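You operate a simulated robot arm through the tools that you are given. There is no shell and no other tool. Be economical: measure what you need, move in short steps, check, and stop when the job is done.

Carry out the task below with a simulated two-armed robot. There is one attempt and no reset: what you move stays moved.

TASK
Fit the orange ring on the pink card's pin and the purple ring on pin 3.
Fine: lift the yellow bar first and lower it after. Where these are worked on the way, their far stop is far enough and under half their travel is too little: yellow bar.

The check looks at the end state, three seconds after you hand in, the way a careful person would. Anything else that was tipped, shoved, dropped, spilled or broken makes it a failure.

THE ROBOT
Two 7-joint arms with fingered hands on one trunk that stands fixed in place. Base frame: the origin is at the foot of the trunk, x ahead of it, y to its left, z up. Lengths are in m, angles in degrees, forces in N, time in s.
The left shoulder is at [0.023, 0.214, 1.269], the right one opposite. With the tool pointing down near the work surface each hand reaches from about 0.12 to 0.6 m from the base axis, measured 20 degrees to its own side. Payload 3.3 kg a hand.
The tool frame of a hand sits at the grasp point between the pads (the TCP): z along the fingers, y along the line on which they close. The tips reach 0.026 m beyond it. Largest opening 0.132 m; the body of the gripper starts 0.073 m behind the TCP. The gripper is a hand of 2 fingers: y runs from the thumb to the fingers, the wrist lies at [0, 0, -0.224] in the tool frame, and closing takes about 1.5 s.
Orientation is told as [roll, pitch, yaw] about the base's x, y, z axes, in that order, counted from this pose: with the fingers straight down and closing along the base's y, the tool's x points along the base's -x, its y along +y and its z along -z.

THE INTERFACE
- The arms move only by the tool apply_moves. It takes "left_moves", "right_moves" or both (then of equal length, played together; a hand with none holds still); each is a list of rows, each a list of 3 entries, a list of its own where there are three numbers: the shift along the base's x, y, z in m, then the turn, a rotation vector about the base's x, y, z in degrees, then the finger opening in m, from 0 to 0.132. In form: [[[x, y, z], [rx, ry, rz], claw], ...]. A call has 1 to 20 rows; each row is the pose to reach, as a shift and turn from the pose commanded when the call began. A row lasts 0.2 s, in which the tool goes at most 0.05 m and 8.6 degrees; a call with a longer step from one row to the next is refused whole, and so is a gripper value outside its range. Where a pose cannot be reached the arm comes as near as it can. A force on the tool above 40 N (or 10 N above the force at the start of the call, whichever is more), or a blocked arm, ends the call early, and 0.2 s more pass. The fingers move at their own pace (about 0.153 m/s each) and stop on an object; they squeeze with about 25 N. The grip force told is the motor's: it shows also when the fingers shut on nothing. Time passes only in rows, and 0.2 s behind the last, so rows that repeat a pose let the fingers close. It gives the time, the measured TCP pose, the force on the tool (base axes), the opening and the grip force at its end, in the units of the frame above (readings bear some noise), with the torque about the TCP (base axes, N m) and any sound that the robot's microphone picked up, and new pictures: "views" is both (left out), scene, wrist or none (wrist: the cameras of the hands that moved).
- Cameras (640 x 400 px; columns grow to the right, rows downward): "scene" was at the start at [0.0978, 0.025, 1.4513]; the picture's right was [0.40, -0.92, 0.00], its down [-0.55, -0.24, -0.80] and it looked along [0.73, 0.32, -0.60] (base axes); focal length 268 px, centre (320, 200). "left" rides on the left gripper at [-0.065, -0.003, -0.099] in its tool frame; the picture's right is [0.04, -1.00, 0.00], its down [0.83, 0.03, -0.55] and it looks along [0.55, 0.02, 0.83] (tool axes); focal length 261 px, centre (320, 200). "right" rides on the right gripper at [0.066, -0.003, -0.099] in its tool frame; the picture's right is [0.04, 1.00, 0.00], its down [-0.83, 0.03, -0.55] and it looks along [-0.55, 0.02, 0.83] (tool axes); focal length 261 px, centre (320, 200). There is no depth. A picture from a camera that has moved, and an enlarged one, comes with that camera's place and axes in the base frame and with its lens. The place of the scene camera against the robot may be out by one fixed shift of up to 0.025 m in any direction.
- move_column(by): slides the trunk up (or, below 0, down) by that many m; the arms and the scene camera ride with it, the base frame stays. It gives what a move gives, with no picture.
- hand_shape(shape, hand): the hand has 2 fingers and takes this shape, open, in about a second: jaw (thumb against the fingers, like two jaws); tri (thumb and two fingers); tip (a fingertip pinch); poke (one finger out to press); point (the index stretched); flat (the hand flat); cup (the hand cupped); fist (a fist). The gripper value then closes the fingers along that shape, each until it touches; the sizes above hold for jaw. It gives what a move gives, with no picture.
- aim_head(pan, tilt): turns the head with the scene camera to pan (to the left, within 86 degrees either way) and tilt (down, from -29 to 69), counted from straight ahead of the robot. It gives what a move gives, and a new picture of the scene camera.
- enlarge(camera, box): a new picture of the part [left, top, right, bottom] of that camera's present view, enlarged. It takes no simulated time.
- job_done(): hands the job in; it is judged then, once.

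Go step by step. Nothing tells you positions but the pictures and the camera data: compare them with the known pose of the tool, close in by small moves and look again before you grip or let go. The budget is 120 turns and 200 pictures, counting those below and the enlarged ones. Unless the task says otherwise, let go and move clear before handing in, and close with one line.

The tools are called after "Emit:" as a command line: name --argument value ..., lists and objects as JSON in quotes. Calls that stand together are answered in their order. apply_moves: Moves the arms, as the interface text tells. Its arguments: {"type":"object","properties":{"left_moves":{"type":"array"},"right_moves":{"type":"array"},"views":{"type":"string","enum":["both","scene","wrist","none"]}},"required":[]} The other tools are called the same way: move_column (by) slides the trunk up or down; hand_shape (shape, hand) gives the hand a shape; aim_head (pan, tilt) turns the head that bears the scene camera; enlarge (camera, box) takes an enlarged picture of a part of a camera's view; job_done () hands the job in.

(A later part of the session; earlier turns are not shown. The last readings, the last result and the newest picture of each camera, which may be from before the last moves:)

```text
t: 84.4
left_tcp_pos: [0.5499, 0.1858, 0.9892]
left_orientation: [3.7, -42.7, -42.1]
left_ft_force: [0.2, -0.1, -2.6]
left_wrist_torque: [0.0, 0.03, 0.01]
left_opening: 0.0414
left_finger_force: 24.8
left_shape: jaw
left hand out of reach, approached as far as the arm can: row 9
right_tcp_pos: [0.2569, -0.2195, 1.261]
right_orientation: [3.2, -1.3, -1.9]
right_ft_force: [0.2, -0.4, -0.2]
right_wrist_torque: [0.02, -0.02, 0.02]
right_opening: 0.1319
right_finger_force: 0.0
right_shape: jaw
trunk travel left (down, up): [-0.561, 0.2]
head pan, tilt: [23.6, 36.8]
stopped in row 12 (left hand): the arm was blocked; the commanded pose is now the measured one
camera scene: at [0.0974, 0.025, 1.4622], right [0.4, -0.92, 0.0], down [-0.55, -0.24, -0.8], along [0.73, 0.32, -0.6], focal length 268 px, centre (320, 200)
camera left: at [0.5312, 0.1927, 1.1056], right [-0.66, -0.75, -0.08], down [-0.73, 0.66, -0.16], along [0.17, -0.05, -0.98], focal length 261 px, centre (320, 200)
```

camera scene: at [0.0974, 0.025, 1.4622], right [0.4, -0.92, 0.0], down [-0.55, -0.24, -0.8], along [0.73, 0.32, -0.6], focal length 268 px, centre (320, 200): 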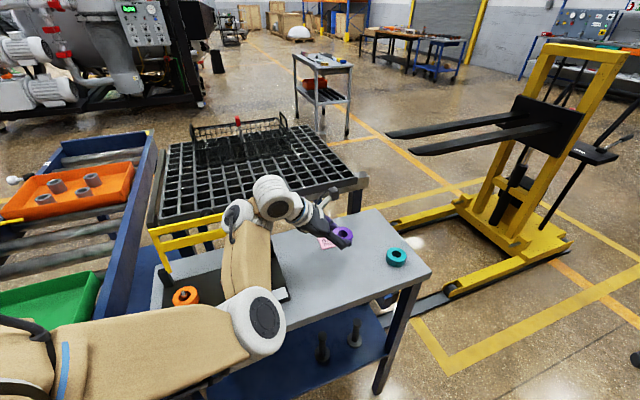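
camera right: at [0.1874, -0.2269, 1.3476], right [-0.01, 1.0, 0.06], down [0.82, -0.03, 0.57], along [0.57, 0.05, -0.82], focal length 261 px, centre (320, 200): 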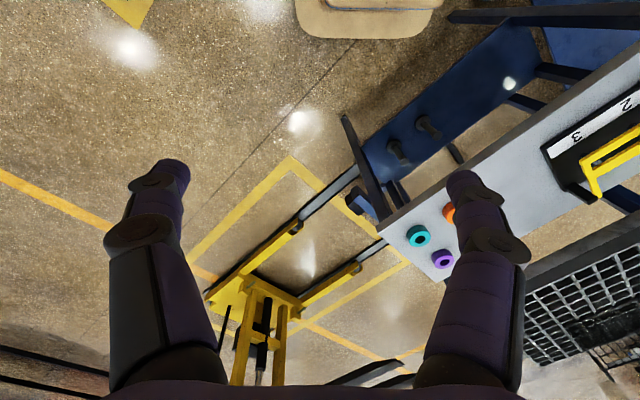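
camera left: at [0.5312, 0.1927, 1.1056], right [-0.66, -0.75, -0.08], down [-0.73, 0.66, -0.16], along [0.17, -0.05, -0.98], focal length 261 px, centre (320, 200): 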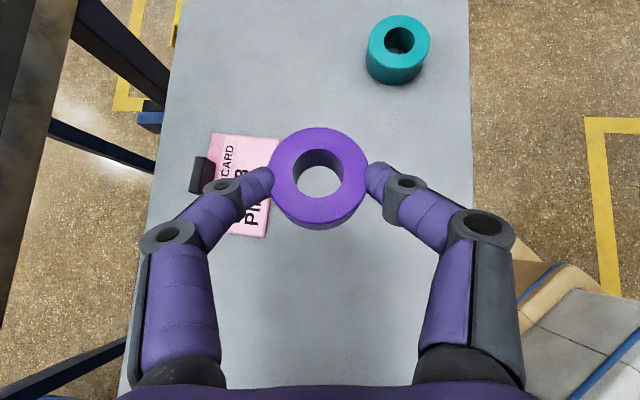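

The elbow is still inward. I'll repeat the earlier sequence that flipped it: full stretch toward (0.70, 0.136), then back up with heading -30°.

Emit:
apply_moves --left_moves '[[[0.025, 0.01, 0], [-1, 0.2, -1.4], 0.03], [[0.05, 0.01, 0], [-2, 0.4, -2.8], 0.03], [[0.075, 0, 0], [-3, 0.6, -4.2], 0.03], [[0.1, -0.015, -0.005], [-4, 0.8, -5.6], 0.03], [[0.125, -0.03, -0.01], [-4.7, 0.9, -7], 0.03], [[0.15, -0.05, -0.015], [-4.7, 0.9, -7], 0.03], [[0.155, -0.055, -0.018], [-4.7, 0.9, -7], 0.03], [[0.155, -0.055, -0.018], [-4.7, 0.9, -7], 0.03]]'

Emit:
apply_moves --left_moves '[[[-0.005, 0.0, 0.03], [0, 0, 5], 0.03], [[-0.01, 0.0, 0.06], [0, 0, 10], 0.03], [[-0.01, 0.0, 0.09], [0, 0, 15], 0.03], [[-0.01, 0.0, 0.09], [0, 0, 15], 0.03]]' --views "scene"

```text
t: 86.2
left_tcp_pos: [0.6726, 0.1369, 0.9814]
left_orientation: [-2.1, -45.5, -45.4]
left_ft_force: [0.8, -0.3, -3.0]
left_wrist_torque: [0.03, 0.0, -0.01]
left_opening: 0.0412
left_finger_force: 25.3
left_shape: jaw
left hand out of reach, approached as far as the arm can: row 5, 6, 7, 8
right_tcp_pos: [0.2577, -0.2204, 1.26]
right_orientation: [3.1, -1.2, -2.0]
right_ft_force: [0.8, 0.4, -0.2]
right_wrist_torque: [0.04, 0.0, -0.05]
right_opening: 0.1321
right_finger_force: 0.0
right_shape: jaw
trunk travel left (down, up): [-0.561, 0.2]
head pan, tilt: [23.6, 36.8]
camera scene: at [0.0975, 0.0244, 1.4622], right [0.4, -0.92, 0.0], down [-0.55, -0.24, -0.8], along [0.73, 0.32, -0.6], focal length 268 px, centre (320, 200)
camera left: at [0.6561, 0.1553, 1.0968], right [-0.75, -0.66, 0.0], down [-0.65, 0.73, -0.21], along [0.14, -0.15, -0.98], focal length 261 px, centre (320, 200)
```

scene: 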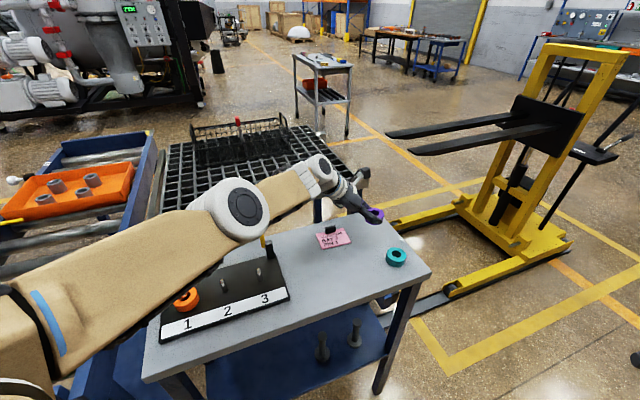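
left: 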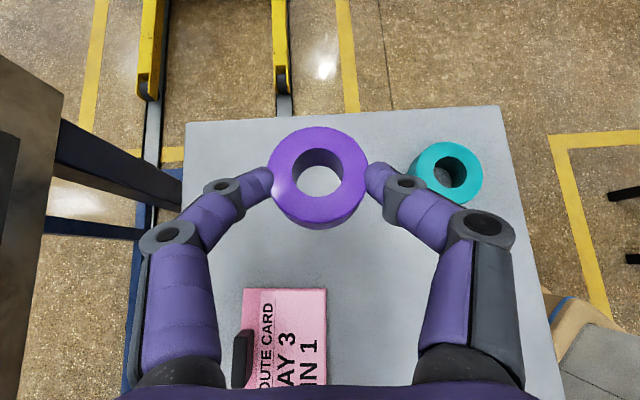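

```text
t: 87.2
left_tcp_pos: [0.6625, 0.1391, 1.07]
left_orientation: [-2.2, -45.4, -30.3]
left_ft_force: [0.9, 0.4, -2.7]
left_wrist_torque: [0.02, 0.03, 0.02]
left_opening: 0.0412
left_finger_force: 25.3
left_shape: jaw
left hand out of reach, approached as far as the arm can: row 1
right_tcp_pos: [0.2568, -0.2189, 1.2599]
right_orientation: [3.3, -1.1, -2.0]
right_ft_force: [-0.3, 1.2, 0.2]
right_wrist_torque: [-0.01, 0.01, 0.01]
right_opening: 0.1319
right_finger_force: 0.0
right_shape: jaw
trunk travel left (down, up): [-0.561, 0.2]
head pan, tilt: [23.6, 36.8]
camera scene: at [0.0977, 0.0251, 1.4621], right [0.4, -0.92, 0.0], down [-0.55, -0.24, -0.8], along [0.73, 0.32, -0.6], focal length 268 px, centre (320, 200)
```

scene: 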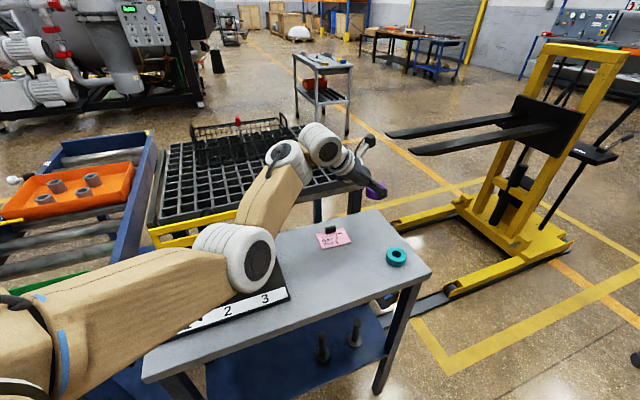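

Emit:
move_column --by -0.1

Emit:
apply_moves --left_moves '[[[0, 0, 0], [0, 0, 0], 0.03]]' --views "scene"

```text
t: 88.5
left_tcp_pos: [0.6624, 0.1377, 0.9688]
left_orientation: [-2.3, -45.5, -30.3]
left_ft_force: [-0.4, 0.1, -3.3]
left_wrist_torque: [0.02, 0.08, 0.01]
left_opening: 0.0411
left_finger_force: 25.3
left_shape: jaw
right_tcp_pos: [0.2563, -0.2187, 1.1606]
right_orientation: [3.2, -1.3, -2.0]
right_ft_force: [-0.8, 0.2, 0.3]
right_wrist_torque: [0.01, 0.03, -0.02]
right_opening: 0.1321
right_finger_force: 0.1
right_shape: jaw
trunk travel left (down, up): [-0.461, 0.3]
head pan, tilt: [23.6, 36.8]
```

```text
t: 88.9
left_tcp_pos: [0.6634, 0.1387, 0.97]
left_orientation: [-2.2, -45.5, -30.4]
left_ft_force: [0.0, 0.7, -2.1]
left_wrist_torque: [0.05, 0.05, -0.01]
left_opening: 0.0409
left_finger_force: 24.6
left_shape: jaw
right_tcp_pos: [0.2562, -0.2197, 1.161]
right_orientation: [3.2, -1.2, -2.0]
right_ft_force: [-0.6, 0.3, -0.5]
right_wrist_torque: [0.0, -0.02, -0.02]
right_opening: 0.132
right_finger_force: 0.0
right_shape: jaw
trunk travel left (down, up): [-0.461, 0.3]
head pan, tilt: [23.6, 36.8]
camera scene: at [0.1041, 0.0248, 1.3619], right [0.4, -0.92, 0.0], down [-0.55, -0.24, -0.8], along [0.73, 0.32, -0.6], focal length 268 px, centre (320, 200)
```

scene: 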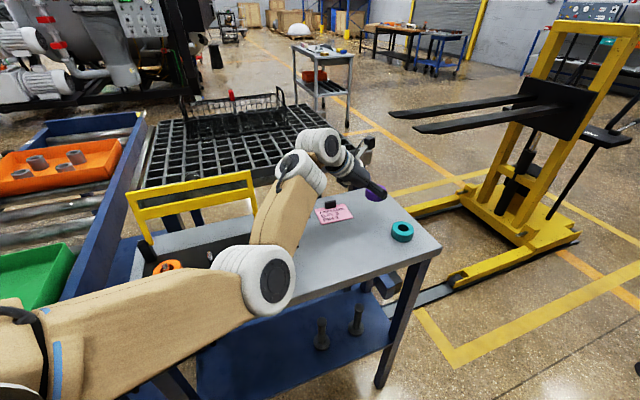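

Still the inner-elbow branch. I'll raise the trunk and take the hand to a tool-down pose like the start pose (equivalent height), where the arm naturally had its elbow outward.

Emit:
move_column --by 0.3

Emit:
apply_moves --left_moves '[[[-0.02, 0.02, 0.01], [2.5, 4.3, 0], 0.03], [[-0.04, 0.045, 0.02], [5, 8.7, 0], 0.03], [[-0.06, 0.07, 0.03], [7.5, 13, 0], 0.03], [[-0.08, 0.095, 0.04], [10, 17.3, 0], 0.03], [[-0.105, 0.12, 0.05], [12.5, 21.7, 0], 0.03], [[-0.13, 0.145, 0.06], [15, 26, 0], 0.03], [[-0.155, 0.17, 0.07], [17.5, 30.3, 0], 0.03], [[-0.18, 0.195, 0.08], [20, 34.6, 0], 0.03], [[-0.205, 0.22, 0.09], [22.5, 39, 0], 0.03], [[-0.23, 0.245, 0.1], [22.5, 39, 0], 0.03], [[-0.25, 0.265, 0.1], [22.5, 39, 0], 0.03], [[-0.25, 0.265, 0.1], [22.5, 39, 0], 0.03]]' --views "scene"

```text
t: 91.9
left_tcp_pos: [0.6634, 0.1379, 1.2692]
left_orientation: [-2.2, -45.5, -30.5]
left_ft_force: [0.3, 0.6, -2.5]
left_wrist_torque: [0.02, 0.03, 0.04]
left_opening: 0.041
left_finger_force: 24.8
left_shape: jaw
right_tcp_pos: [0.2575, -0.2195, 1.4605]
right_orientation: [3.1, -1.2, -2.0]
right_ft_force: [-0.3, 1.0, 1.1]
right_wrist_torque: [-0.02, -0.01, 0.0]
right_opening: 0.1319
right_finger_force: 0.1
right_shape: jaw
trunk travel left (down, up): [-0.761, 0.0]
head pan, tilt: [23.6, 36.8]
```

```text
t: 94.5
left_tcp_pos: [0.5002, 0.432, 1.3267]
left_orientation: [-2.4, -0.5, -30.3]
left_ft_force: [-0.1, 0.9, -3.0]
left_wrist_torque: [0.0, 0.02, -0.01]
left_opening: 0.0413
left_finger_force: 25.5
left_shape: jaw
left hand out of reach, approached as far as the arm can: row 5, 6, 7, 8, 9, 10, 11, 12
right_tcp_pos: [0.2559, -0.218, 1.4599]
right_orientation: [3.2, -1.3, -1.9]
right_ft_force: [-0.8, 0.3, 0.3]
right_wrist_torque: [0.02, -0.02, -0.01]
right_opening: 0.1321
right_finger_force: 0.1
right_shape: jaw
trunk travel left (down, up): [-0.761, 0.0]
head pan, tilt: [23.6, 36.8]
camera scene: at [0.0931, 0.0257, 1.6624], right [0.4, -0.92, 0.0], down [-0.55, -0.24, -0.8], along [0.73, 0.32, -0.6], focal length 268 px, centre (320, 200)
```

scene: 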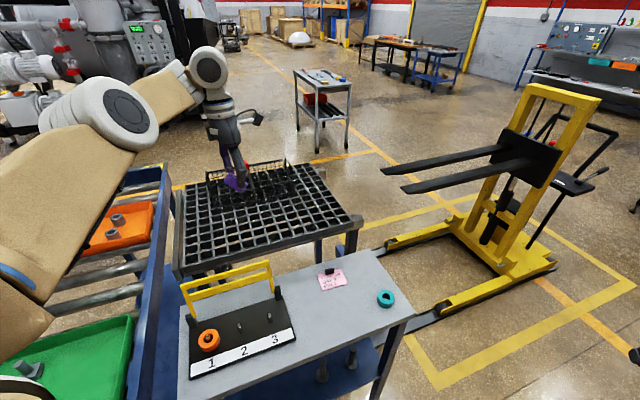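

The elbow is now up and outward. Turning yaw to about +10° tool-down, then tilting back to 45° above pin 3.

Emit:
apply_moves --left_moves '[[[-0.015, -0.01, -0.005], [0.3, 0, 6], 0.03], [[-0.03, -0.02, -0.01], [0.3, 0, 12], 0.03], [[-0.045, -0.03, -0.015], [0.3, 0, 18], 0.03], [[-0.06, -0.04, -0.02], [0.3, 0, 24], 0.03], [[-0.075, -0.05, -0.025], [0.3, 0, 30], 0.03], [[-0.09, -0.06, -0.03], [0.3, 0, 36], 0.03], [[-0.1, -0.07, -0.04], [0.3, 0, 40], 0.03], [[-0.1, -0.07, -0.04], [0.3, 0, 40], 0.03]]' --views "scene"

```text
t: 96.3
left_tcp_pos: [0.5232, 0.3343, 1.2617]
left_orientation: [-2.0, -0.2, 9.8]
left_ft_force: [0.3, 0.1, -2.5]
left_wrist_torque: [0.03, 0.02, 0.0]
left_opening: 0.041
left_finger_force: 24.7
left_shape: jaw
left hand out of reach, approached as far as the arm can: row 1, 2, 3, 4, 5, 6, 7, 8
right_tcp_pos: [0.2579, -0.2213, 1.4601]
right_orientation: [3.2, -1.2, -2.0]
right_ft_force: [-0.3, -0.6, 1.0]
right_wrist_torque: [0.01, -0.02, 0.04]
right_opening: 0.1318
right_finger_force: 0.1
right_shape: jaw
trunk travel left (down, up): [-0.761, 0.0]
head pan, tilt: [23.6, 36.8]
camera scene: at [0.095, 0.0237, 1.6623], right [0.4, -0.92, 0.0], down [-0.55, -0.24, -0.8], along [0.73, 0.32, -0.6], focal length 268 px, centre (320, 200)
```

scene: 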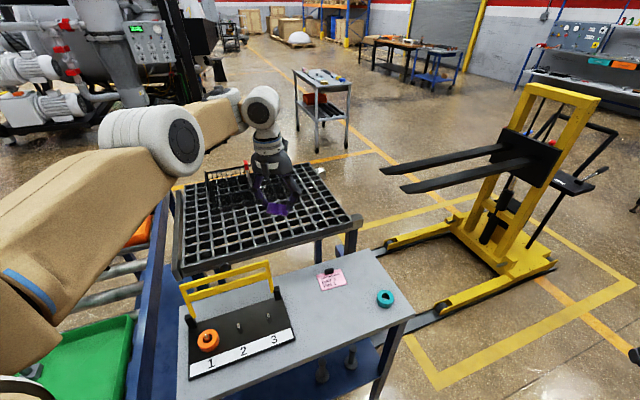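

The elbow is out and up, but x is limited tool-down. I'll tilt back to 45° here and then approach pin 3 from above.

Emit:
apply_moves --left_moves '[[[0.005, -0.005, 0], [1.3, -7.4, 0], 0.03], [[0.01, -0.01, -0.01], [2.6, -14.8, 0], 0.03], [[0.01, -0.015, -0.02], [3.9, -22.2, 0], 0.03], [[0.01, -0.02, -0.03], [5.2, -29.5, 0], 0.03], [[0.0, -0.025, -0.04], [6.5, -36.9, 0], 0.03], [[-0.01, -0.03, -0.05], [7.8, -44.3, 0], 0.03], [[-0.03, -0.03, -0.06], [7.8, -44.3, 0], 0.03], [[-0.05, -0.03, -0.07], [7.8, -44.3, 0], 0.03], [[-0.07, -0.025, -0.08], [7.8, -44.3, 0], 0.03], [[-0.09, -0.02, -0.09], [7.8, -44.3, 0], 0.03], [[-0.09, -0.02, -0.09], [7.8, -44.3, 0], 0.03]]' --views "scene"

```text
t: 98.7
left_tcp_pos: [0.4344, 0.3169, 1.1784]
left_orientation: [-1.9, -45.4, 9.6]
left_ft_force: [0.0, 0.2, -2.6]
left_wrist_torque: [-0.04, 0.04, 0.02]
left_opening: 0.0408
left_finger_force: 25.5
left_shape: jaw
left hand out of reach, approached as far as the arm can: row 1, 2, 3
right_tcp_pos: [0.257, -0.2184, 1.459]
right_orientation: [3.2, -1.1, -2.0]
right_ft_force: [-0.3, -0.5, -0.8]
right_wrist_torque: [0.0, -0.01, -0.03]
right_opening: 0.1319
right_finger_force: 0.0
right_shape: jaw
trunk travel left (down, up): [-0.761, 0.0]
head pan, tilt: [23.6, 36.8]
camera scene: at [0.095, 0.0254, 1.6623], right [0.4, -0.92, 0.0], down [-0.55, -0.24, -0.8], along [0.73, 0.32, -0.6], focal length 268 px, centre (320, 200)
```

scene: 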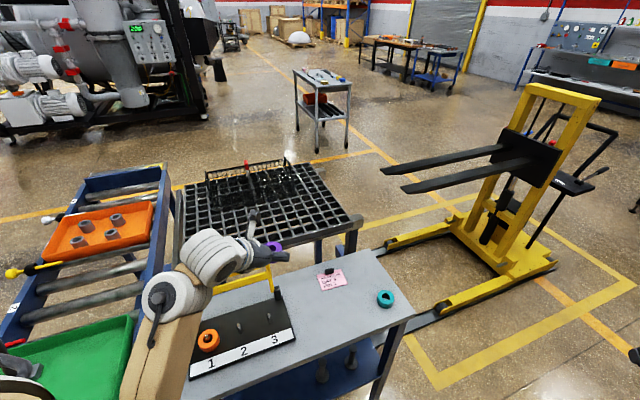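

Pose is exact now. Moving above pin 3 and descending with the arm in small steps.

Emit:
apply_moves --left_moves '[[[-0.01, 0.005, -0.02], [0, 0, 0], 0.03], [[-0.02, 0.01, -0.04], [0, 0, 0], 0.03], [[-0.03, 0.015, -0.06], [0, 0, 0], 0.03], [[-0.035, 0.018, -0.09], [0, 0, 0], 0.03], [[-0.035, 0.018, -0.12], [0, 0, 0], 0.03], [[-0.035, 0.018, -0.15], [0, 0, 0], 0.03], [[-0.035, 0.018, -0.17], [0, 0, 0], 0.03], [[-0.035, 0.018, -0.17], [0, 0, 0], 0.03]]'

```text
t: 100.5
left_tcp_pos: [0.3982, 0.3338, 1.0077]
left_orientation: [-1.9, -45.3, 9.5]
left_ft_force: [0.0, -0.1, -2.4]
left_wrist_torque: [0.0, 0.04, 0.02]
left_opening: 0.0409
left_finger_force: 25.0
left_shape: jaw
right_tcp_pos: [0.257, -0.2194, 1.4606]
right_orientation: [3.2, -1.2, -2.0]
right_ft_force: [0.6, -0.1, -0.1]
right_wrist_torque: [0.01, 0.0, 0.0]
right_opening: 0.1319
right_finger_force: 0.0
right_shape: jaw
trunk travel left (down, up): [-0.761, 0.0]
head pan, tilt: [23.6, 36.8]
camera scene: at [0.0942, 0.025, 1.6623], right [0.4, -0.92, 0.0], down [-0.55, -0.24, -0.8], along [0.73, 0.32, -0.6], focal length 268 px, centre (320, 200)
camera left: at [0.3742, 0.331, 1.1244], right [0.12, -0.99, -0.01], down [-0.97, -0.11, -0.21], along [0.2, 0.03, -0.98], focal length 261 px, centre (320, 200)
```

scene: 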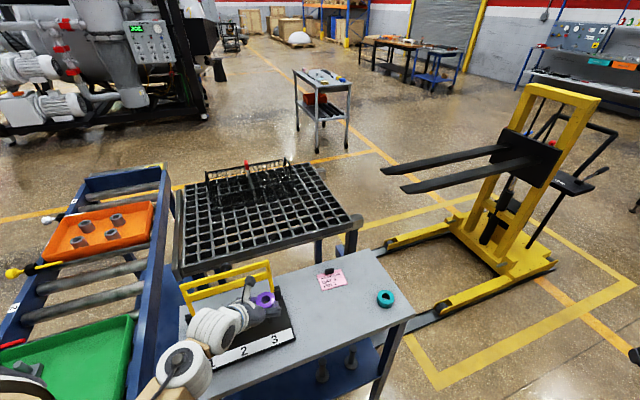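
left: 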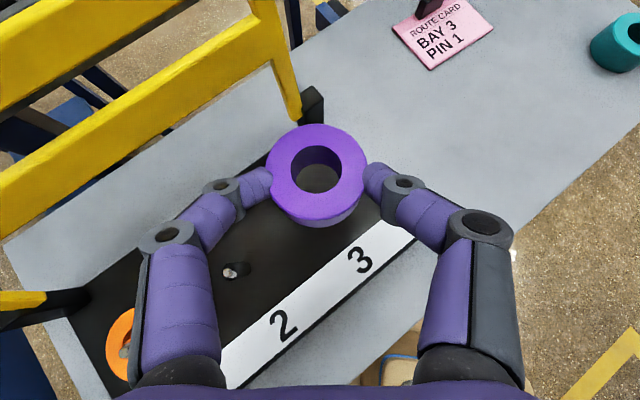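

Right above pin 3. Enlarging to align.

Emit:
enlarge --camera "left" --box '[220, 110, 400, 290]'

```text
2.22 times, centred on (310, 200) of left
camera zoom: at [0.3742, 0.331, 1.1244], right [0.12, -0.99, -0.01], down [-0.97, -0.11, -0.21], along [0.2, 0.03, -0.98], focal length 579 px, centre (342, 200)
```

zoom: 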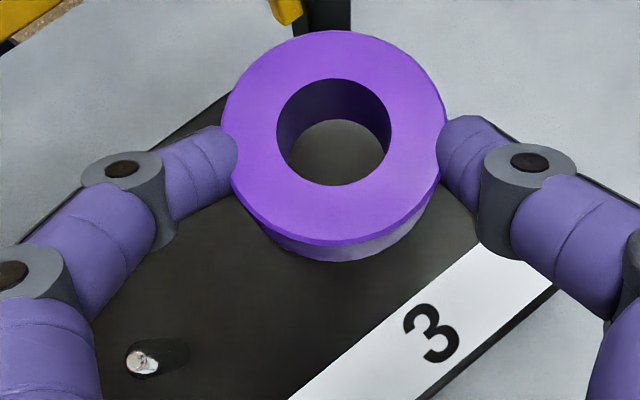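

Offset is only ~2 mm. Correcting and descending further.

Emit:
apply_moves --left_moves '[[[-0.001, -0.002, -0.01], [0, 0, 0], 0.03], [[-0.001, -0.002, -0.02], [0, 0, 0], 0.03], [[-0.001, -0.002, -0.032], [0, 0, 0], 0.03], [[-0.001, -0.002, -0.032], [0, 0, 0], 0.03]]' --views "none"

Emit:
enlarge --camera "left" --box '[220, 110, 400, 290]'

```text
t: 101.5
left_tcp_pos: [0.3974, 0.3323, 0.9771]
left_orientation: [-1.9, -45.4, 9.7]
left_ft_force: [0.0, -0.6, -2.1]
left_wrist_torque: [-0.03, 0.02, 0.03]
left_opening: 0.0408
left_finger_force: 25.1
left_shape: jaw
right_tcp_pos: [0.2583, -0.2188, 1.4611]
right_orientation: [3.2, -1.2, -2.1]
right_ft_force: [-0.5, -1.2, 0.3]
right_wrist_torque: [0.01, 0.01, 0.01]
right_opening: 0.132
right_finger_force: 0.1
right_shape: jaw
trunk travel left (down, up): [-0.761, 0.0]
head pan, tilt: [23.6, 36.8]
```

```text
2.22 times, centred on (310, 200) of left
camera zoom: at [0.3736, 0.3296, 1.0934], right [0.12, -0.99, -0.01], down [-0.97, -0.11, -0.21], along [0.2, 0.03, -0.98], focal length 579 px, centre (342, 200)
```

zoom: 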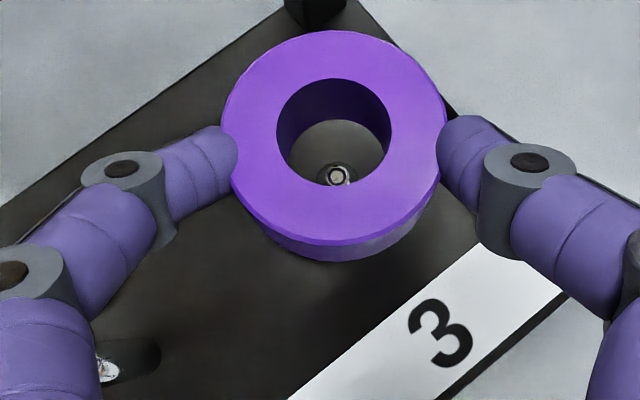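

Aligned within a millimetre. Lowering onto the pin.

Emit:
apply_moves --left_moves '[[[0, 0, -0.008], [0, 0, 0], 0.03], [[0, 0, -0.016], [0, 0, 0], 0.03], [[0, 0, -0.026], [0, 0, 0], 0.03], [[0, 0, -0.026], [0, 0, 0], 0.03]]' --views "none"

Emit:
enlarge --camera "left" --box '[220, 110, 400, 290]'

```text
t: 102.5
left_tcp_pos: [0.3966, 0.3331, 0.9503]
left_orientation: [-1.9, -45.3, 9.7]
left_ft_force: [0.7, 0.6, -3.0]
left_wrist_torque: [-0.02, 0.04, 0.0]
left_opening: 0.041
left_finger_force: 25.5
left_shape: jaw
right_tcp_pos: [0.2572, -0.2195, 1.4605]
right_orientation: [3.2, -1.3, -2.0]
right_ft_force: [1.4, 0.0, 1.2]
right_wrist_torque: [0.02, 0.01, 0.01]
right_opening: 0.132
right_finger_force: 0.0
right_shape: jaw
trunk travel left (down, up): [-0.761, 0.0]
head pan, tilt: [23.6, 36.8]
```

```text
2.22 times, centred on (310, 200) of left
camera zoom: at [0.3736, 0.3292, 1.0667], right [0.12, -0.99, -0.01], down [-0.97, -0.11, -0.21], along [0.2, 0.03, -0.98], focal length 579 px, centre (342, 200)
```

zoom: 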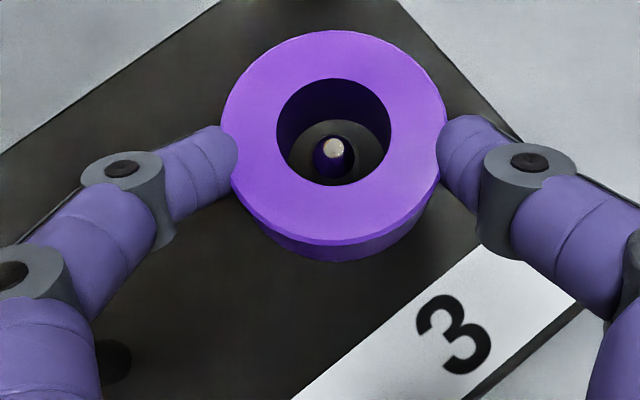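

The pin enters centrally with no side force. Down to the plate.

Emit:
apply_moves --left_moves '[[[0, 0, -0.008], [0, 0, 0], 0.03], [[0, 0, -0.016], [0, 0, 0], 0.03], [[0, 0, -0.024], [0, 0, 0], 0.03], [[0, 0, -0.024], [0, 0, 0], 0.03]]' --views "none"

Emit:
enlarge --camera "left" --box '[220, 110, 400, 290]'

```text
t: 103.5
left_tcp_pos: [0.3968, 0.3335, 0.9253]
left_orientation: [-1.8, -45.3, 9.6]
left_ft_force: [-0.2, 0.0, -3.5]
left_wrist_torque: [-0.01, 0.04, -0.02]
left_opening: 0.041
left_finger_force: 24.7
left_shape: jaw
right_tcp_pos: [0.2573, -0.2192, 1.4601]
right_orientation: [3.2, -1.2, -2.1]
right_ft_force: [-0.5, 0.1, -0.6]
right_wrist_torque: [0.0, 0.0, -0.01]
right_opening: 0.1318
right_finger_force: 0.0
right_shape: jaw
trunk travel left (down, up): [-0.761, 0.0]
head pan, tilt: [23.6, 36.8]
```

```text
2.22 times, centred on (310, 200) of left
camera zoom: at [0.3732, 0.3296, 1.0423], right [0.12, -0.99, -0.01], down [-0.97, -0.11, -0.21], along [0.2, 0.03, -0.98], focal length 579 px, centre (342, 200)
```

zoom: 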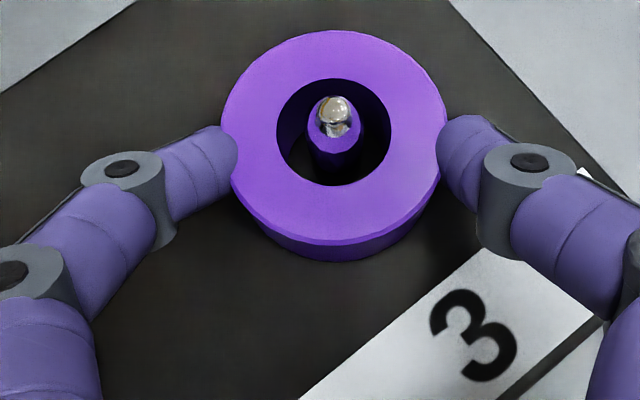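

Nearly seated; a touch lower, then release.

Emit:
apply_moves --left_moves '[[[0, 0, -0.002], [0, 0, 0], 0.03], [[0, 0, -0.004], [0, 0, 0], 0.03], [[0, 0, -0.004], [0, 0, 0], 0.045], [[0, 0, -0.004], [0, 0, 0], 0.055], [[0, 0, -0.004], [0, 0, 0], 0.065], [[0, 0, -0.004], [0, 0, 0], 0.07], [[0, 0, -0.004], [0, 0, 0], 0.07]]' --views "wrist"

```text
t: 105.1
left_tcp_pos: [0.397, 0.332, 0.9223]
left_orientation: [-1.9, -45.4, 9.6]
left_ft_force: [0.5, 0.5, 0.6]
left_wrist_torque: [0.01, 0.01, 0.01]
left_opening: 0.0693
left_finger_force: 0.0
left_shape: jaw
right_tcp_pos: [0.2561, -0.2199, 1.4607]
right_orientation: [3.2, -1.2, -2.0]
right_ft_force: [-0.5, -0.2, 0.3]
right_wrist_torque: [-0.01, 0.01, 0.02]
right_opening: 0.132
right_finger_force: 0.1
right_shape: jaw
trunk travel left (down, up): [-0.761, 0.0]
head pan, tilt: [23.6, 36.8]
camera left: at [0.3734, 0.3292, 1.0383], right [0.12, -0.99, -0.01], down [-0.97, -0.11, -0.21], along [0.2, 0.03, -0.98], focal length 261 px, centre (320, 200)
```

left: 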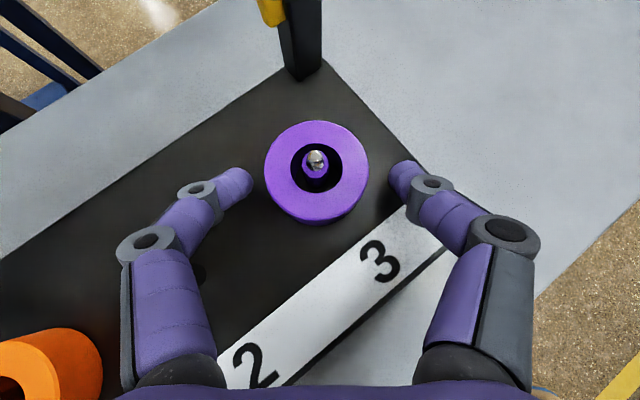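

Purple is seated on pin 3. Retreating straight up, then I'll go for the knob.

Emit:
apply_moves --left_moves '[[[0, 0, 0.03], [0, 0, 0], 0.07], [[0, 0, 0.06], [0, 0, 0], 0.07], [[0, 0, 0.1], [0, 0, 0], 0.07], [[0, 0, 0.14], [0, 0, 0], 0.07], [[0, 0, 0.18], [0, 0, 0], 0.07], [[0, 0.0, 0.21], [0, 0, 5], 0.07], [[0, 0.02, 0.21], [0, 0, 12], 0.07], [[0, 0.04, 0.21], [0, 0, 19], 0.07], [[0, 0.06, 0.21], [0, 0, 26], 0.07], [[0, 0.08, 0.21], [0, 0, 32], 0.07], [[0, 0.1, 0.21], [0, 0, 37], 0.07], [[0, 0.1, 0.21], [0, 0, 37], 0.07]]'

```text
t: 107.7
left_tcp_pos: [0.3876, 0.457, 1.135]
left_orientation: [2.2, -47.1, 44.4]
left_ft_force: [0.0, -0.6, 0.0]
left_wrist_torque: [0.0, 0.0, 0.01]
left_opening: 0.0698
left_finger_force: 0.1
left_shape: jaw
left hand out of reach, approached as far as the arm can: row 6
right_tcp_pos: [0.2577, -0.2193, 1.4611]
right_orientation: [3.2, -1.4, -1.9]
right_ft_force: [-0.2, -0.5, 0.2]
right_wrist_torque: [0.01, 0.03, 0.0]
right_opening: 0.1322
right_finger_force: 0.1
right_shape: jaw
trunk travel left (down, up): [-0.761, 0.0]
head pan, tilt: [23.6, 36.8]
camera scene: at [0.0938, 0.0251, 1.6623], right [0.4, -0.92, 0.0], down [-0.55, -0.24, -0.8], along [0.73, 0.32, -0.6], focal length 268 px, centre (320, 200)
camera left: at [0.375, 0.4324, 1.2506], right [0.7, -0.71, -0.06], down [-0.7, -0.67, -0.23], along [0.13, 0.2, -0.97], focal length 261 px, centre (320, 200)
```

scene: 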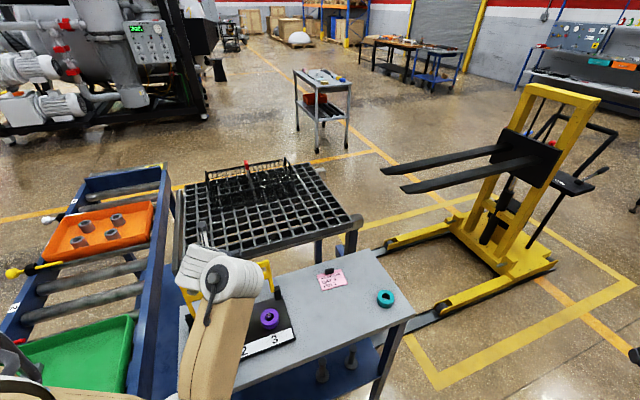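
left: 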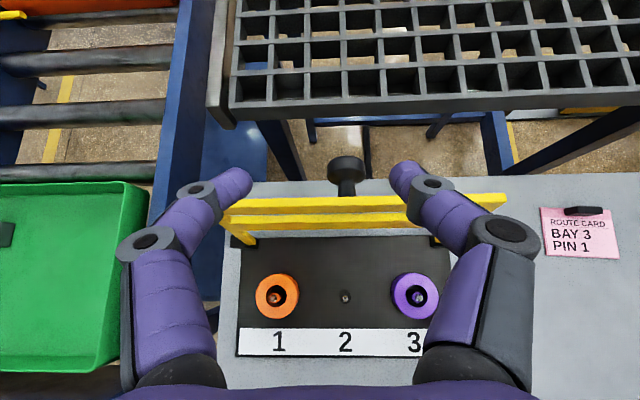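

Both rings are seated and the knob is at (0.44, 0.48, 1.04). Lining up for a tilted grip on it from the near side, over the bar's top edge.

Emit:
apply_moves --left_moves '[[[0.007, -0.009, -0.01], [-0.8, -0.7, -1.1], 0.08], [[0.0145, -0.018, -0.02], [-1.5, -1.4, -2.2], 0.08], [[0.0145, -0.018, -0.033], [-1.5, -1.4, -2.2], 0.08], [[0.0145, -0.018, -0.033], [-1.5, -1.4, -2.2], 0.08]]' --views "wrist"

```text
t: 108.9
left_tcp_pos: [0.4115, 0.4624, 1.1204]
left_orientation: [1.3, -50.2, 43.0]
left_ft_force: [0.1, 0.6, 0.3]
left_wrist_torque: [0.03, 0.0, 0.01]
left_opening: 0.0795
left_finger_force: 0.0
left_shape: jaw
right_tcp_pos: [0.2568, -0.2186, 1.4619]
right_orientation: [3.3, -1.3, -1.9]
right_ft_force: [0.2, 0.6, 0.8]
right_wrist_torque: [0.0, -0.04, -0.01]
right_opening: 0.1319
right_finger_force: 0.0
right_shape: jaw
trunk travel left (down, up): [-0.761, 0.0]
head pan, tilt: [23.6, 36.8]
stopped in row 4 (left hand): the arm was blocked; the commanded pose is now the measured one
camera left: at [0.3911, 0.436, 1.2343], right [0.68, -0.74, -0.05], down [-0.72, -0.64, -0.28], along [0.18, 0.23, -0.96], focal length 261 px, centre (320, 200)
```

left: 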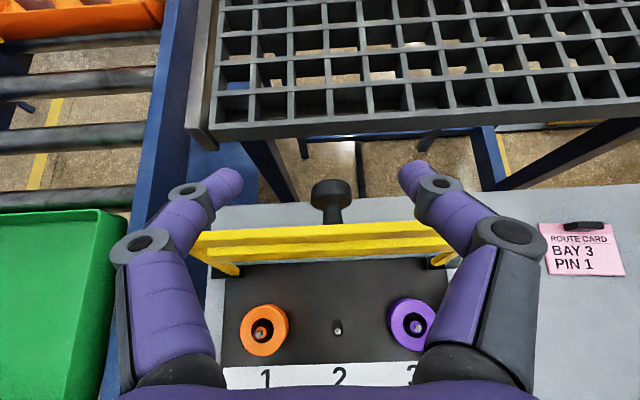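

This tilted pose drives the arm to a limit. I'll rotate to tool-down above the knob instead, where the arm is mid-range.

Emit:
apply_moves --left_moves '[[[0.004, 0.003, 0.005], [-5, 5.4, 0], 0.08], [[0.008, 0.006, 0.01], [-10, 10.8, 0], 0.08], [[0.012, 0.008, 0.015], [-15, 16.1, 0], 0.08], [[0.016, 0.01, 0.02], [-20, 21.5, 0], 0.08], [[0.02, 0.012, 0.025], [-25, 26.9, 0], 0.08], [[0.025, 0.014, 0.03], [-30, 32.3, 0], 0.08], [[0.03, 0.017, 0.03], [-34, 36.6, 0], 0.08], [[0.03, 0.017, 0.03], [-34, 36.6, 0], 0.08]]'

```text
t: 110.7
left_tcp_pos: [0.442, 0.4769, 1.151]
left_orientation: [1.4, -0.2, 43.0]
left_ft_force: [-0.1, -0.6, -0.7]
left_wrist_torque: [-0.01, 0.0, 0.0]
left_opening: 0.0799
left_finger_force: 0.1
left_shape: jaw
right_tcp_pos: [0.2569, -0.2197, 1.4602]
right_orientation: [3.2, -1.2, -2.0]
right_ft_force: [0.3, -1.1, 0.0]
right_wrist_torque: [0.0, 0.03, 0.0]
right_opening: 0.1319
right_finger_force: 0.1
right_shape: jaw
trunk travel left (down, up): [-0.761, 0.0]
head pan, tilt: [23.6, 36.8]
camera scene: at [0.0942, 0.0237, 1.6623], right [0.4, -0.92, 0.0], down [-0.55, -0.24, -0.8], along [0.73, 0.32, -0.6], focal length 268 px, centre (320, 200)
camera left: at [0.494, 0.5181, 1.2495], right [0.65, -0.76, -0.02], down [-0.62, -0.55, 0.55], along [-0.43, -0.35, -0.83], focal length 261 px, centre (320, 200)
```

scene: 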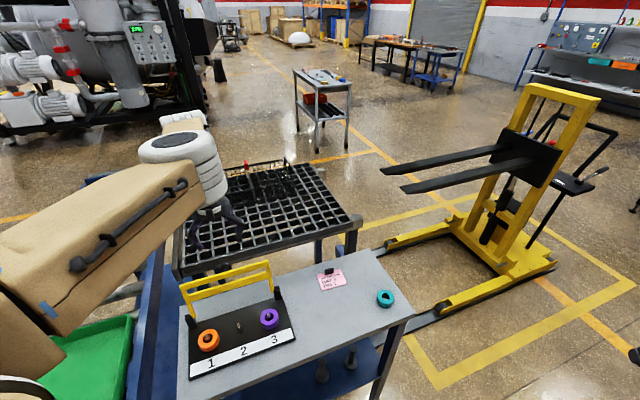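
left: 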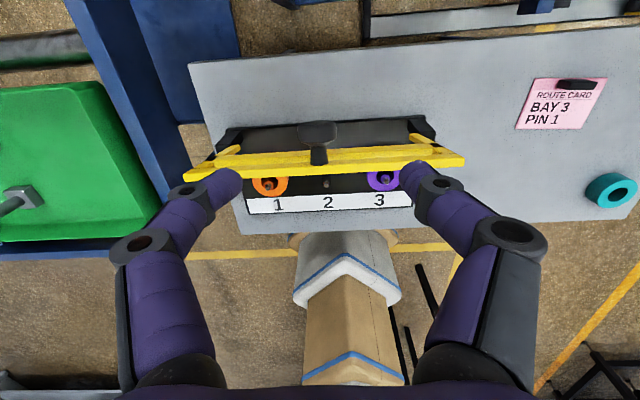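

Tool-down is exact, and the elbow is back outward. Descending to straddle the knob.

Emit:
apply_moves --left_moves '[[[0, 0.001, -0.02], [-0.5, 0, 1.2], 0.08], [[0, 0.002, -0.04], [-1, 0, 2.4], 0.08], [[0, 0.003, -0.06], [-1, 0, 3.6], 0.08], [[0, 0.003, -0.08], [-1, 0, 3.6], 0.08], [[0, 0.003, -0.099], [-1, 0, 3.6], 0.08], [[0, 0.003, -0.099], [-1, 0, 3.6], 0.08]]' --views "wrist"

```text
t: 112.1
left_tcp_pos: [0.442, 0.4815, 1.0505]
left_orientation: [0.6, 0.6, 46.8]
left_ft_force: [-0.1, 0.2, 0.0]
left_wrist_torque: [-0.01, 0.0, -0.01]
left_opening: 0.0799
left_finger_force: 0.0
left_shape: jaw
right_tcp_pos: [0.2572, -0.2199, 1.4614]
right_orientation: [3.1, -1.2, -2.0]
right_ft_force: [0.1, -0.2, -0.1]
right_wrist_torque: [0.0, 0.0, -0.05]
right_opening: 0.1318
right_finger_force: 0.1
right_shape: jaw
trunk travel left (down, up): [-0.761, 0.0]
head pan, tilt: [23.6, 36.8]
camera left: at [0.492, 0.5273, 1.1497], right [0.7, -0.72, -0.01], down [-0.59, -0.58, 0.56], along [-0.41, -0.39, -0.83], focal length 261 px, centre (320, 200)
```

left: 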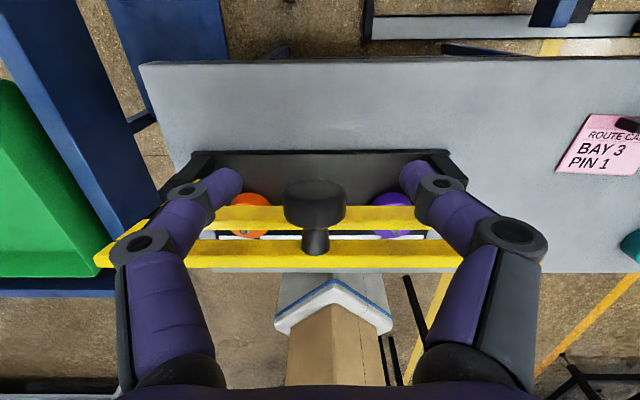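

Same view as at release. Closing on the knob.

Emit:
apply_moves --left_moves '[[[0, 0, 0], [0, 0, 0], 0.05], [[0, 0, 0], [0, 0, 0], 0.03], [[0, 0, 0], [0, 0, 0], 0.01], [[0, 0, 0], [0, 0, 0], 0.0], [[0, 0, 0], [0, 0, 0], 0.0], [[0, 0, 0], [0, 0, 0], 0.0]]' --views "none"

```text
t: 113.5
left_tcp_pos: [0.4429, 0.481, 1.0525]
left_orientation: [0.5, 0.6, 46.5]
left_ft_force: [0.2, 0.1, -0.4]
left_wrist_torque: [-0.01, -0.02, -0.02]
left_opening: 0.0042
left_finger_force: 25.3
left_shape: jaw
right_tcp_pos: [0.2571, -0.2199, 1.4604]
right_orientation: [3.2, -1.3, -2.0]
right_ft_force: [-0.1, -0.2, 0.6]
right_wrist_torque: [-0.01, -0.01, -0.02]
right_opening: 0.1318
right_finger_force: 0.1
right_shape: jaw
trunk travel left (down, up): [-0.761, 0.0]
head pan, tilt: [23.6, 36.8]
```

The fingers closed on nothing, so I'll look.

Emit:
enlarge --camera "left" --box '[200, 120, 440, 290]'

Emit:
enlarge --camera "scene" --box '[160, 200, 310, 320]'

```text
2.35 times, centred on (320, 205) of left
camera zoom: at [0.4922, 0.5274, 1.1498], right [0.7, -0.72, -0.01], down [-0.59, -0.58, 0.56], along [-0.41, -0.39, -0.83], focal length 613 px, centre (320, 188)
```

zoom: 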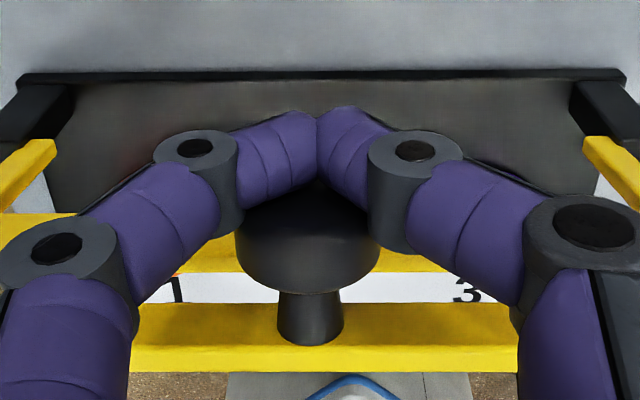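

```text
3.33 times, centred on (235, 260) of scene
camera zoom: at [0.0945, 0.025, 1.6623], right [0.4, -0.92, 0.0], down [-0.55, -0.24, -0.8], along [0.73, 0.32, -0.6], focal length 894 px, centre (603, 0)
```

zoom: 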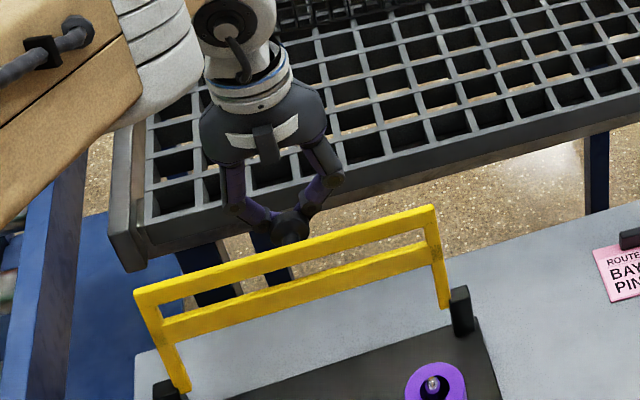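

The fingers met just beyond the knob: it's about 2 cm nearer, at (0.426, 0.468). Opening, shifting back, and closing again.

Emit:
apply_moves --left_moves '[[[0, 0, 0], [0, 0, 0], 0.04], [[0, 0, 0], [0, 0, 0], 0.08], [[0, 0, 0], [0, 0, 0], 0.08], [[-0.008, -0.006, -0.002], [0, 0, 0], 0.08], [[-0.016, -0.0125, -0.004], [0, 0, 0], 0.08], [[-0.016, -0.0125, -0.004], [0, 0, 0], 0.05], [[-0.016, -0.0125, -0.004], [0, 0, 0], 0.03], [[-0.016, -0.0125, -0.004], [0, 0, 0], 0.0], [[-0.016, -0.0125, -0.004], [0, 0, 0], 0.0], [[-0.016, -0.0125, -0.004], [0, 0, 0], 0.0]]' --views "wrist"

```text
t: 115.7
left_tcp_pos: [0.4257, 0.4688, 1.0461]
left_orientation: [0.5, 0.8, 46.5]
left_ft_force: [-2.3, -5.6, -14.6]
left_wrist_torque: [-0.05, 0.07, -0.01]
left_opening: 0.0153
left_finger_force: 25.0
left_shape: jaw
right_tcp_pos: [0.2581, -0.2194, 1.4601]
right_orientation: [3.2, -1.1, -2.0]
right_ft_force: [0.0, 0.3, 0.0]
right_wrist_torque: [-0.01, 0.03, 0.0]
right_opening: 0.1317
right_finger_force: 0.1
right_shape: jaw
trunk travel left (down, up): [-0.761, 0.0]
head pan, tilt: [23.6, 36.8]
camera left: at [0.4757, 0.5148, 1.1446], right [0.7, -0.72, -0.01], down [-0.59, -0.58, 0.56], along [-0.41, -0.39, -0.83], focal length 261 px, centre (320, 200)
```

left: 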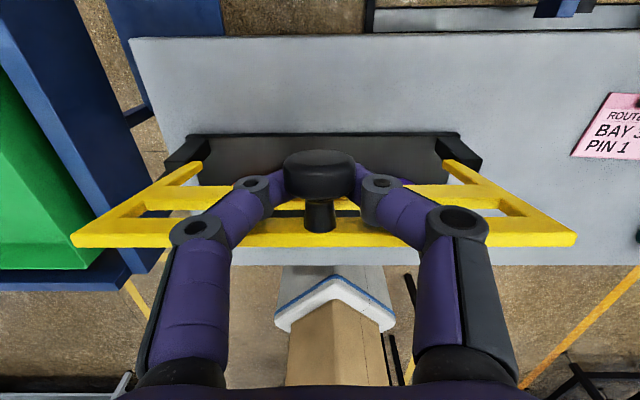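

The pinch is below the knob's middle and wedging. Reopening and raising by 9 mm for a proper grip.

Emit:
apply_moves --left_moves '[[[0, 0, 0], [0, 0, 0], 0.05], [[0, 0, 0], [0, 0, 0], 0.07], [[0, 0, 0.009], [0, 0, 0], 0.07], [[0, 0, 0.009], [0, 0, 0], 0.05], [[0, 0, 0.009], [0, 0, 0], 0.03], [[0, 0, 0.009], [0, 0, 0], 0.0], [[0, 0, 0.009], [0, 0, 0], 0.0], [[0, 0, 0.009], [0, 0, 0], 0.0]]' --views "wrist"

```text
t: 117.5
left_tcp_pos: [0.4268, 0.4694, 1.057]
left_orientation: [0.5, 0.7, 46.6]
left_ft_force: [-1.2, -1.8, -4.5]
left_wrist_torque: [0.0, -0.02, -0.02]
left_opening: 0.024
left_finger_force: 25.3
left_shape: jaw
right_tcp_pos: [0.256, -0.2203, 1.4606]
right_orientation: [3.3, -1.2, -2.0]
right_ft_force: [-1.1, -0.7, -0.4]
right_wrist_torque: [-0.01, -0.01, 0.0]
right_opening: 0.1321
right_finger_force: 0.0
right_shape: jaw
trunk travel left (down, up): [-0.761, 0.0]
head pan, tilt: [23.6, 36.8]
camera left: at [0.4757, 0.5152, 1.1545], right [0.7, -0.72, -0.01], down [-0.59, -0.58, 0.56], along [-0.41, -0.39, -0.83], focal length 261 px, centre (320, 200)
```

left: 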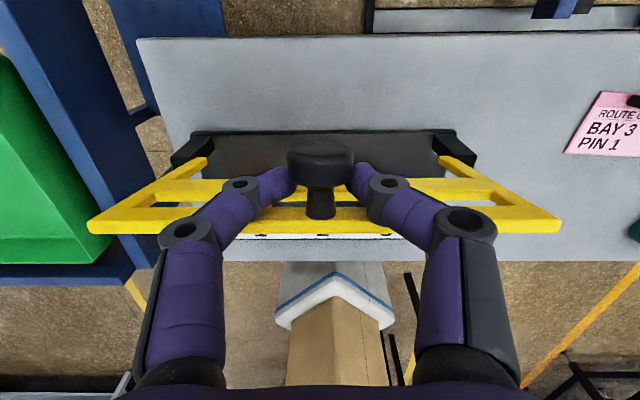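

Good grip (0.024 m, as originally). Reversing the arc, first half.

Emit:
apply_moves --left_moves '[[[-0.0046, -0.0048, 0.003], [0, 0, 0], 0.0], [[-0.0092, -0.0097, 0.0053], [0, 0, 0], 0.0], [[-0.0147, -0.0155, 0.0063], [0, 0, 0], 0.0], [[-0.0202, -0.0213, 0.0069], [0, 0, 0], 0.0], [[-0.0257, -0.0272, 0.0068], [0, 0, 0], 0.0], [[-0.0312, -0.033, 0.0064], [0, 0, 0], 0.0], [[-0.0366, -0.0387, 0.0047], [0, 0, 0], 0.0], [[-0.042, -0.0443, 0.0026], [0, 0, 0], 0.0], [[-0.0524, -0.0552, -0.0023], [0, 0, 0], 0.0], [[-0.0622, -0.0656, -0.0093], [0, 0, 0], 0.0]]'

```text
t: 119.7
left_tcp_pos: [0.3636, 0.4043, 1.046]
left_orientation: [0.6, 0.6, 46.6]
left_ft_force: [-2.6, 5.1, -1.0]
left_wrist_torque: [0.22, -0.07, -0.08]
left_opening: 0.0237
left_finger_force: 25.0
left_shape: jaw
right_tcp_pos: [0.2572, -0.2184, 1.4602]
right_orientation: [3.3, -1.3, -1.9]
right_ft_force: [0.0, -0.1, -0.7]
right_wrist_torque: [0.01, -0.01, -0.03]
right_opening: 0.132
right_finger_force: 0.1
right_shape: jaw
trunk travel left (down, up): [-0.761, 0.0]
head pan, tilt: [23.6, 36.8]
camera scene: at [0.094, 0.0258, 1.6622], right [0.4, -0.92, 0.0], down [-0.55, -0.24, -0.8], along [0.73, 0.32, -0.6], focal length 268 px, centre (320, 200)
camera left: at [0.4127, 0.4497, 1.1443], right [0.7, -0.72, -0.01], down [-0.59, -0.58, 0.56], along [-0.41, -0.39, -0.83], focal length 261 px, centre (320, 200)
```

scene: 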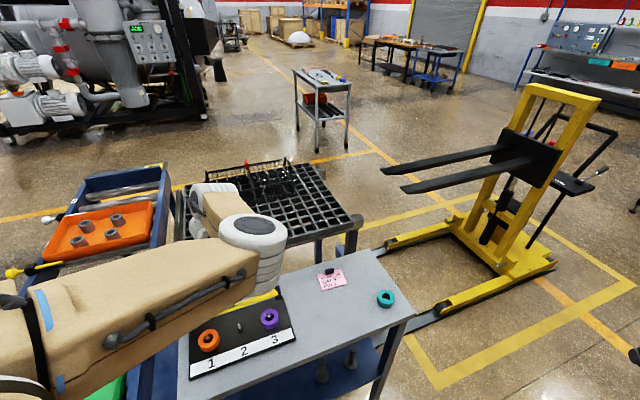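
left: 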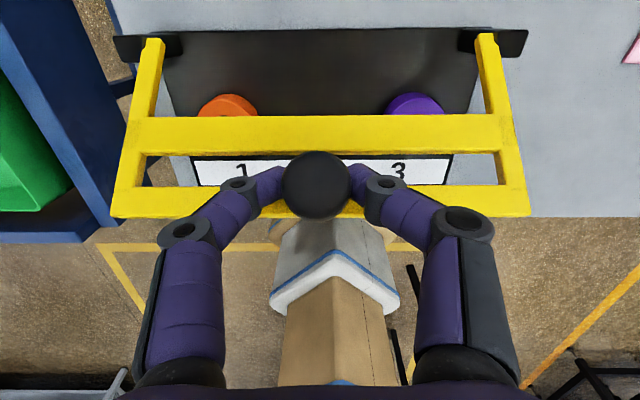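

Smooth. Second half of the arc down to the rest.

Emit:
apply_moves --left_moves '[[[-0.0056, -0.0059, -0.005], [0, 0, 0], 0.0], [[-0.011, -0.0117, -0.0115], [0, 0, 0], 0.0], [[-0.016, -0.0168, -0.019], [0, 0, 0], 0.0], [[-0.021, -0.022, -0.027], [0, 0, 0], 0.0], [[-0.0255, -0.0265, -0.0355], [0, 0, 0], 0.0], [[-0.0295, -0.031, -0.0445], [0, 0, 0], 0.0], [[-0.033, -0.0345, -0.0535], [0, 0, 0], 0.0], [[-0.0355, -0.037, -0.0605], [0, 0, 0], 0.0], [[-0.036, -0.0375, -0.063], [0, 0, 0], 0.0]]'

```text
t: 121.9
left_tcp_pos: [0.3335, 0.3957, 0.9916]
left_orientation: [1.0, -1.4, 49.3]
left_ft_force: [0.5, 0.7, -0.8]
left_wrist_torque: [-0.01, -0.03, -0.02]
left_opening: 0.0135
left_finger_force: 24.9
left_shape: jaw
right_tcp_pos: [0.2573, -0.2185, 1.4607]
right_orientation: [3.3, -1.2, -2.0]
right_ft_force: [0.0, -0.6, 0.1]
right_wrist_torque: [-0.04, 0.03, -0.02]
right_opening: 0.1318
right_finger_force: 0.1
right_shape: jaw
trunk travel left (down, up): [-0.761, 0.0]
head pan, tilt: [23.6, 36.8]
stopped in row 9 (left hand): the arm was blocked; the commanded pose is now the measured one
camera scene: at [0.0954, 0.0264, 1.6622], right [0.4, -0.92, 0.0], down [-0.55, -0.24, -0.8], along [0.73, 0.32, -0.6], focal length 268 px, centre (320, 200)
camera left: at [0.3788, 0.4412, 1.0924], right [0.73, -0.68, -0.02], down [-0.57, -0.63, 0.53], along [-0.38, -0.38, -0.85], focal length 261 px, centre (320, 200)
```

scene: 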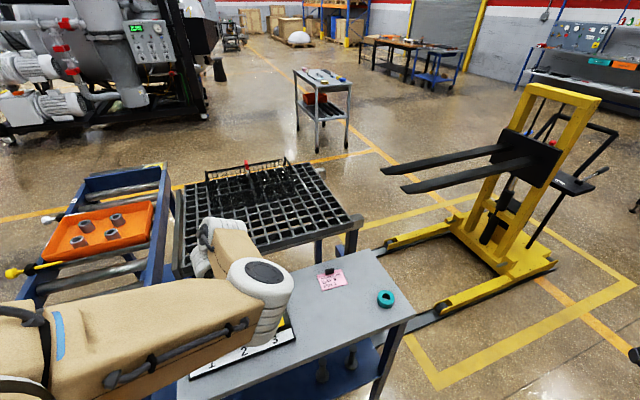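
left: 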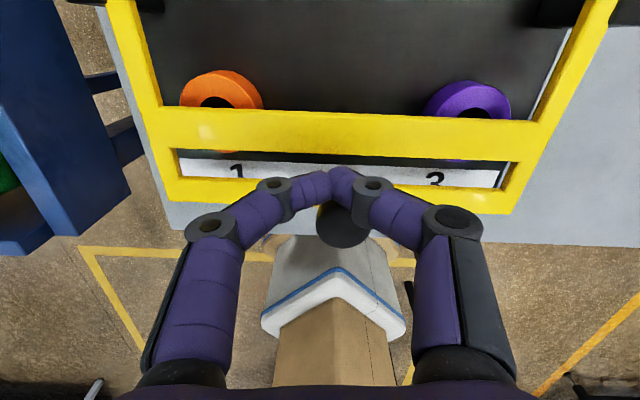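

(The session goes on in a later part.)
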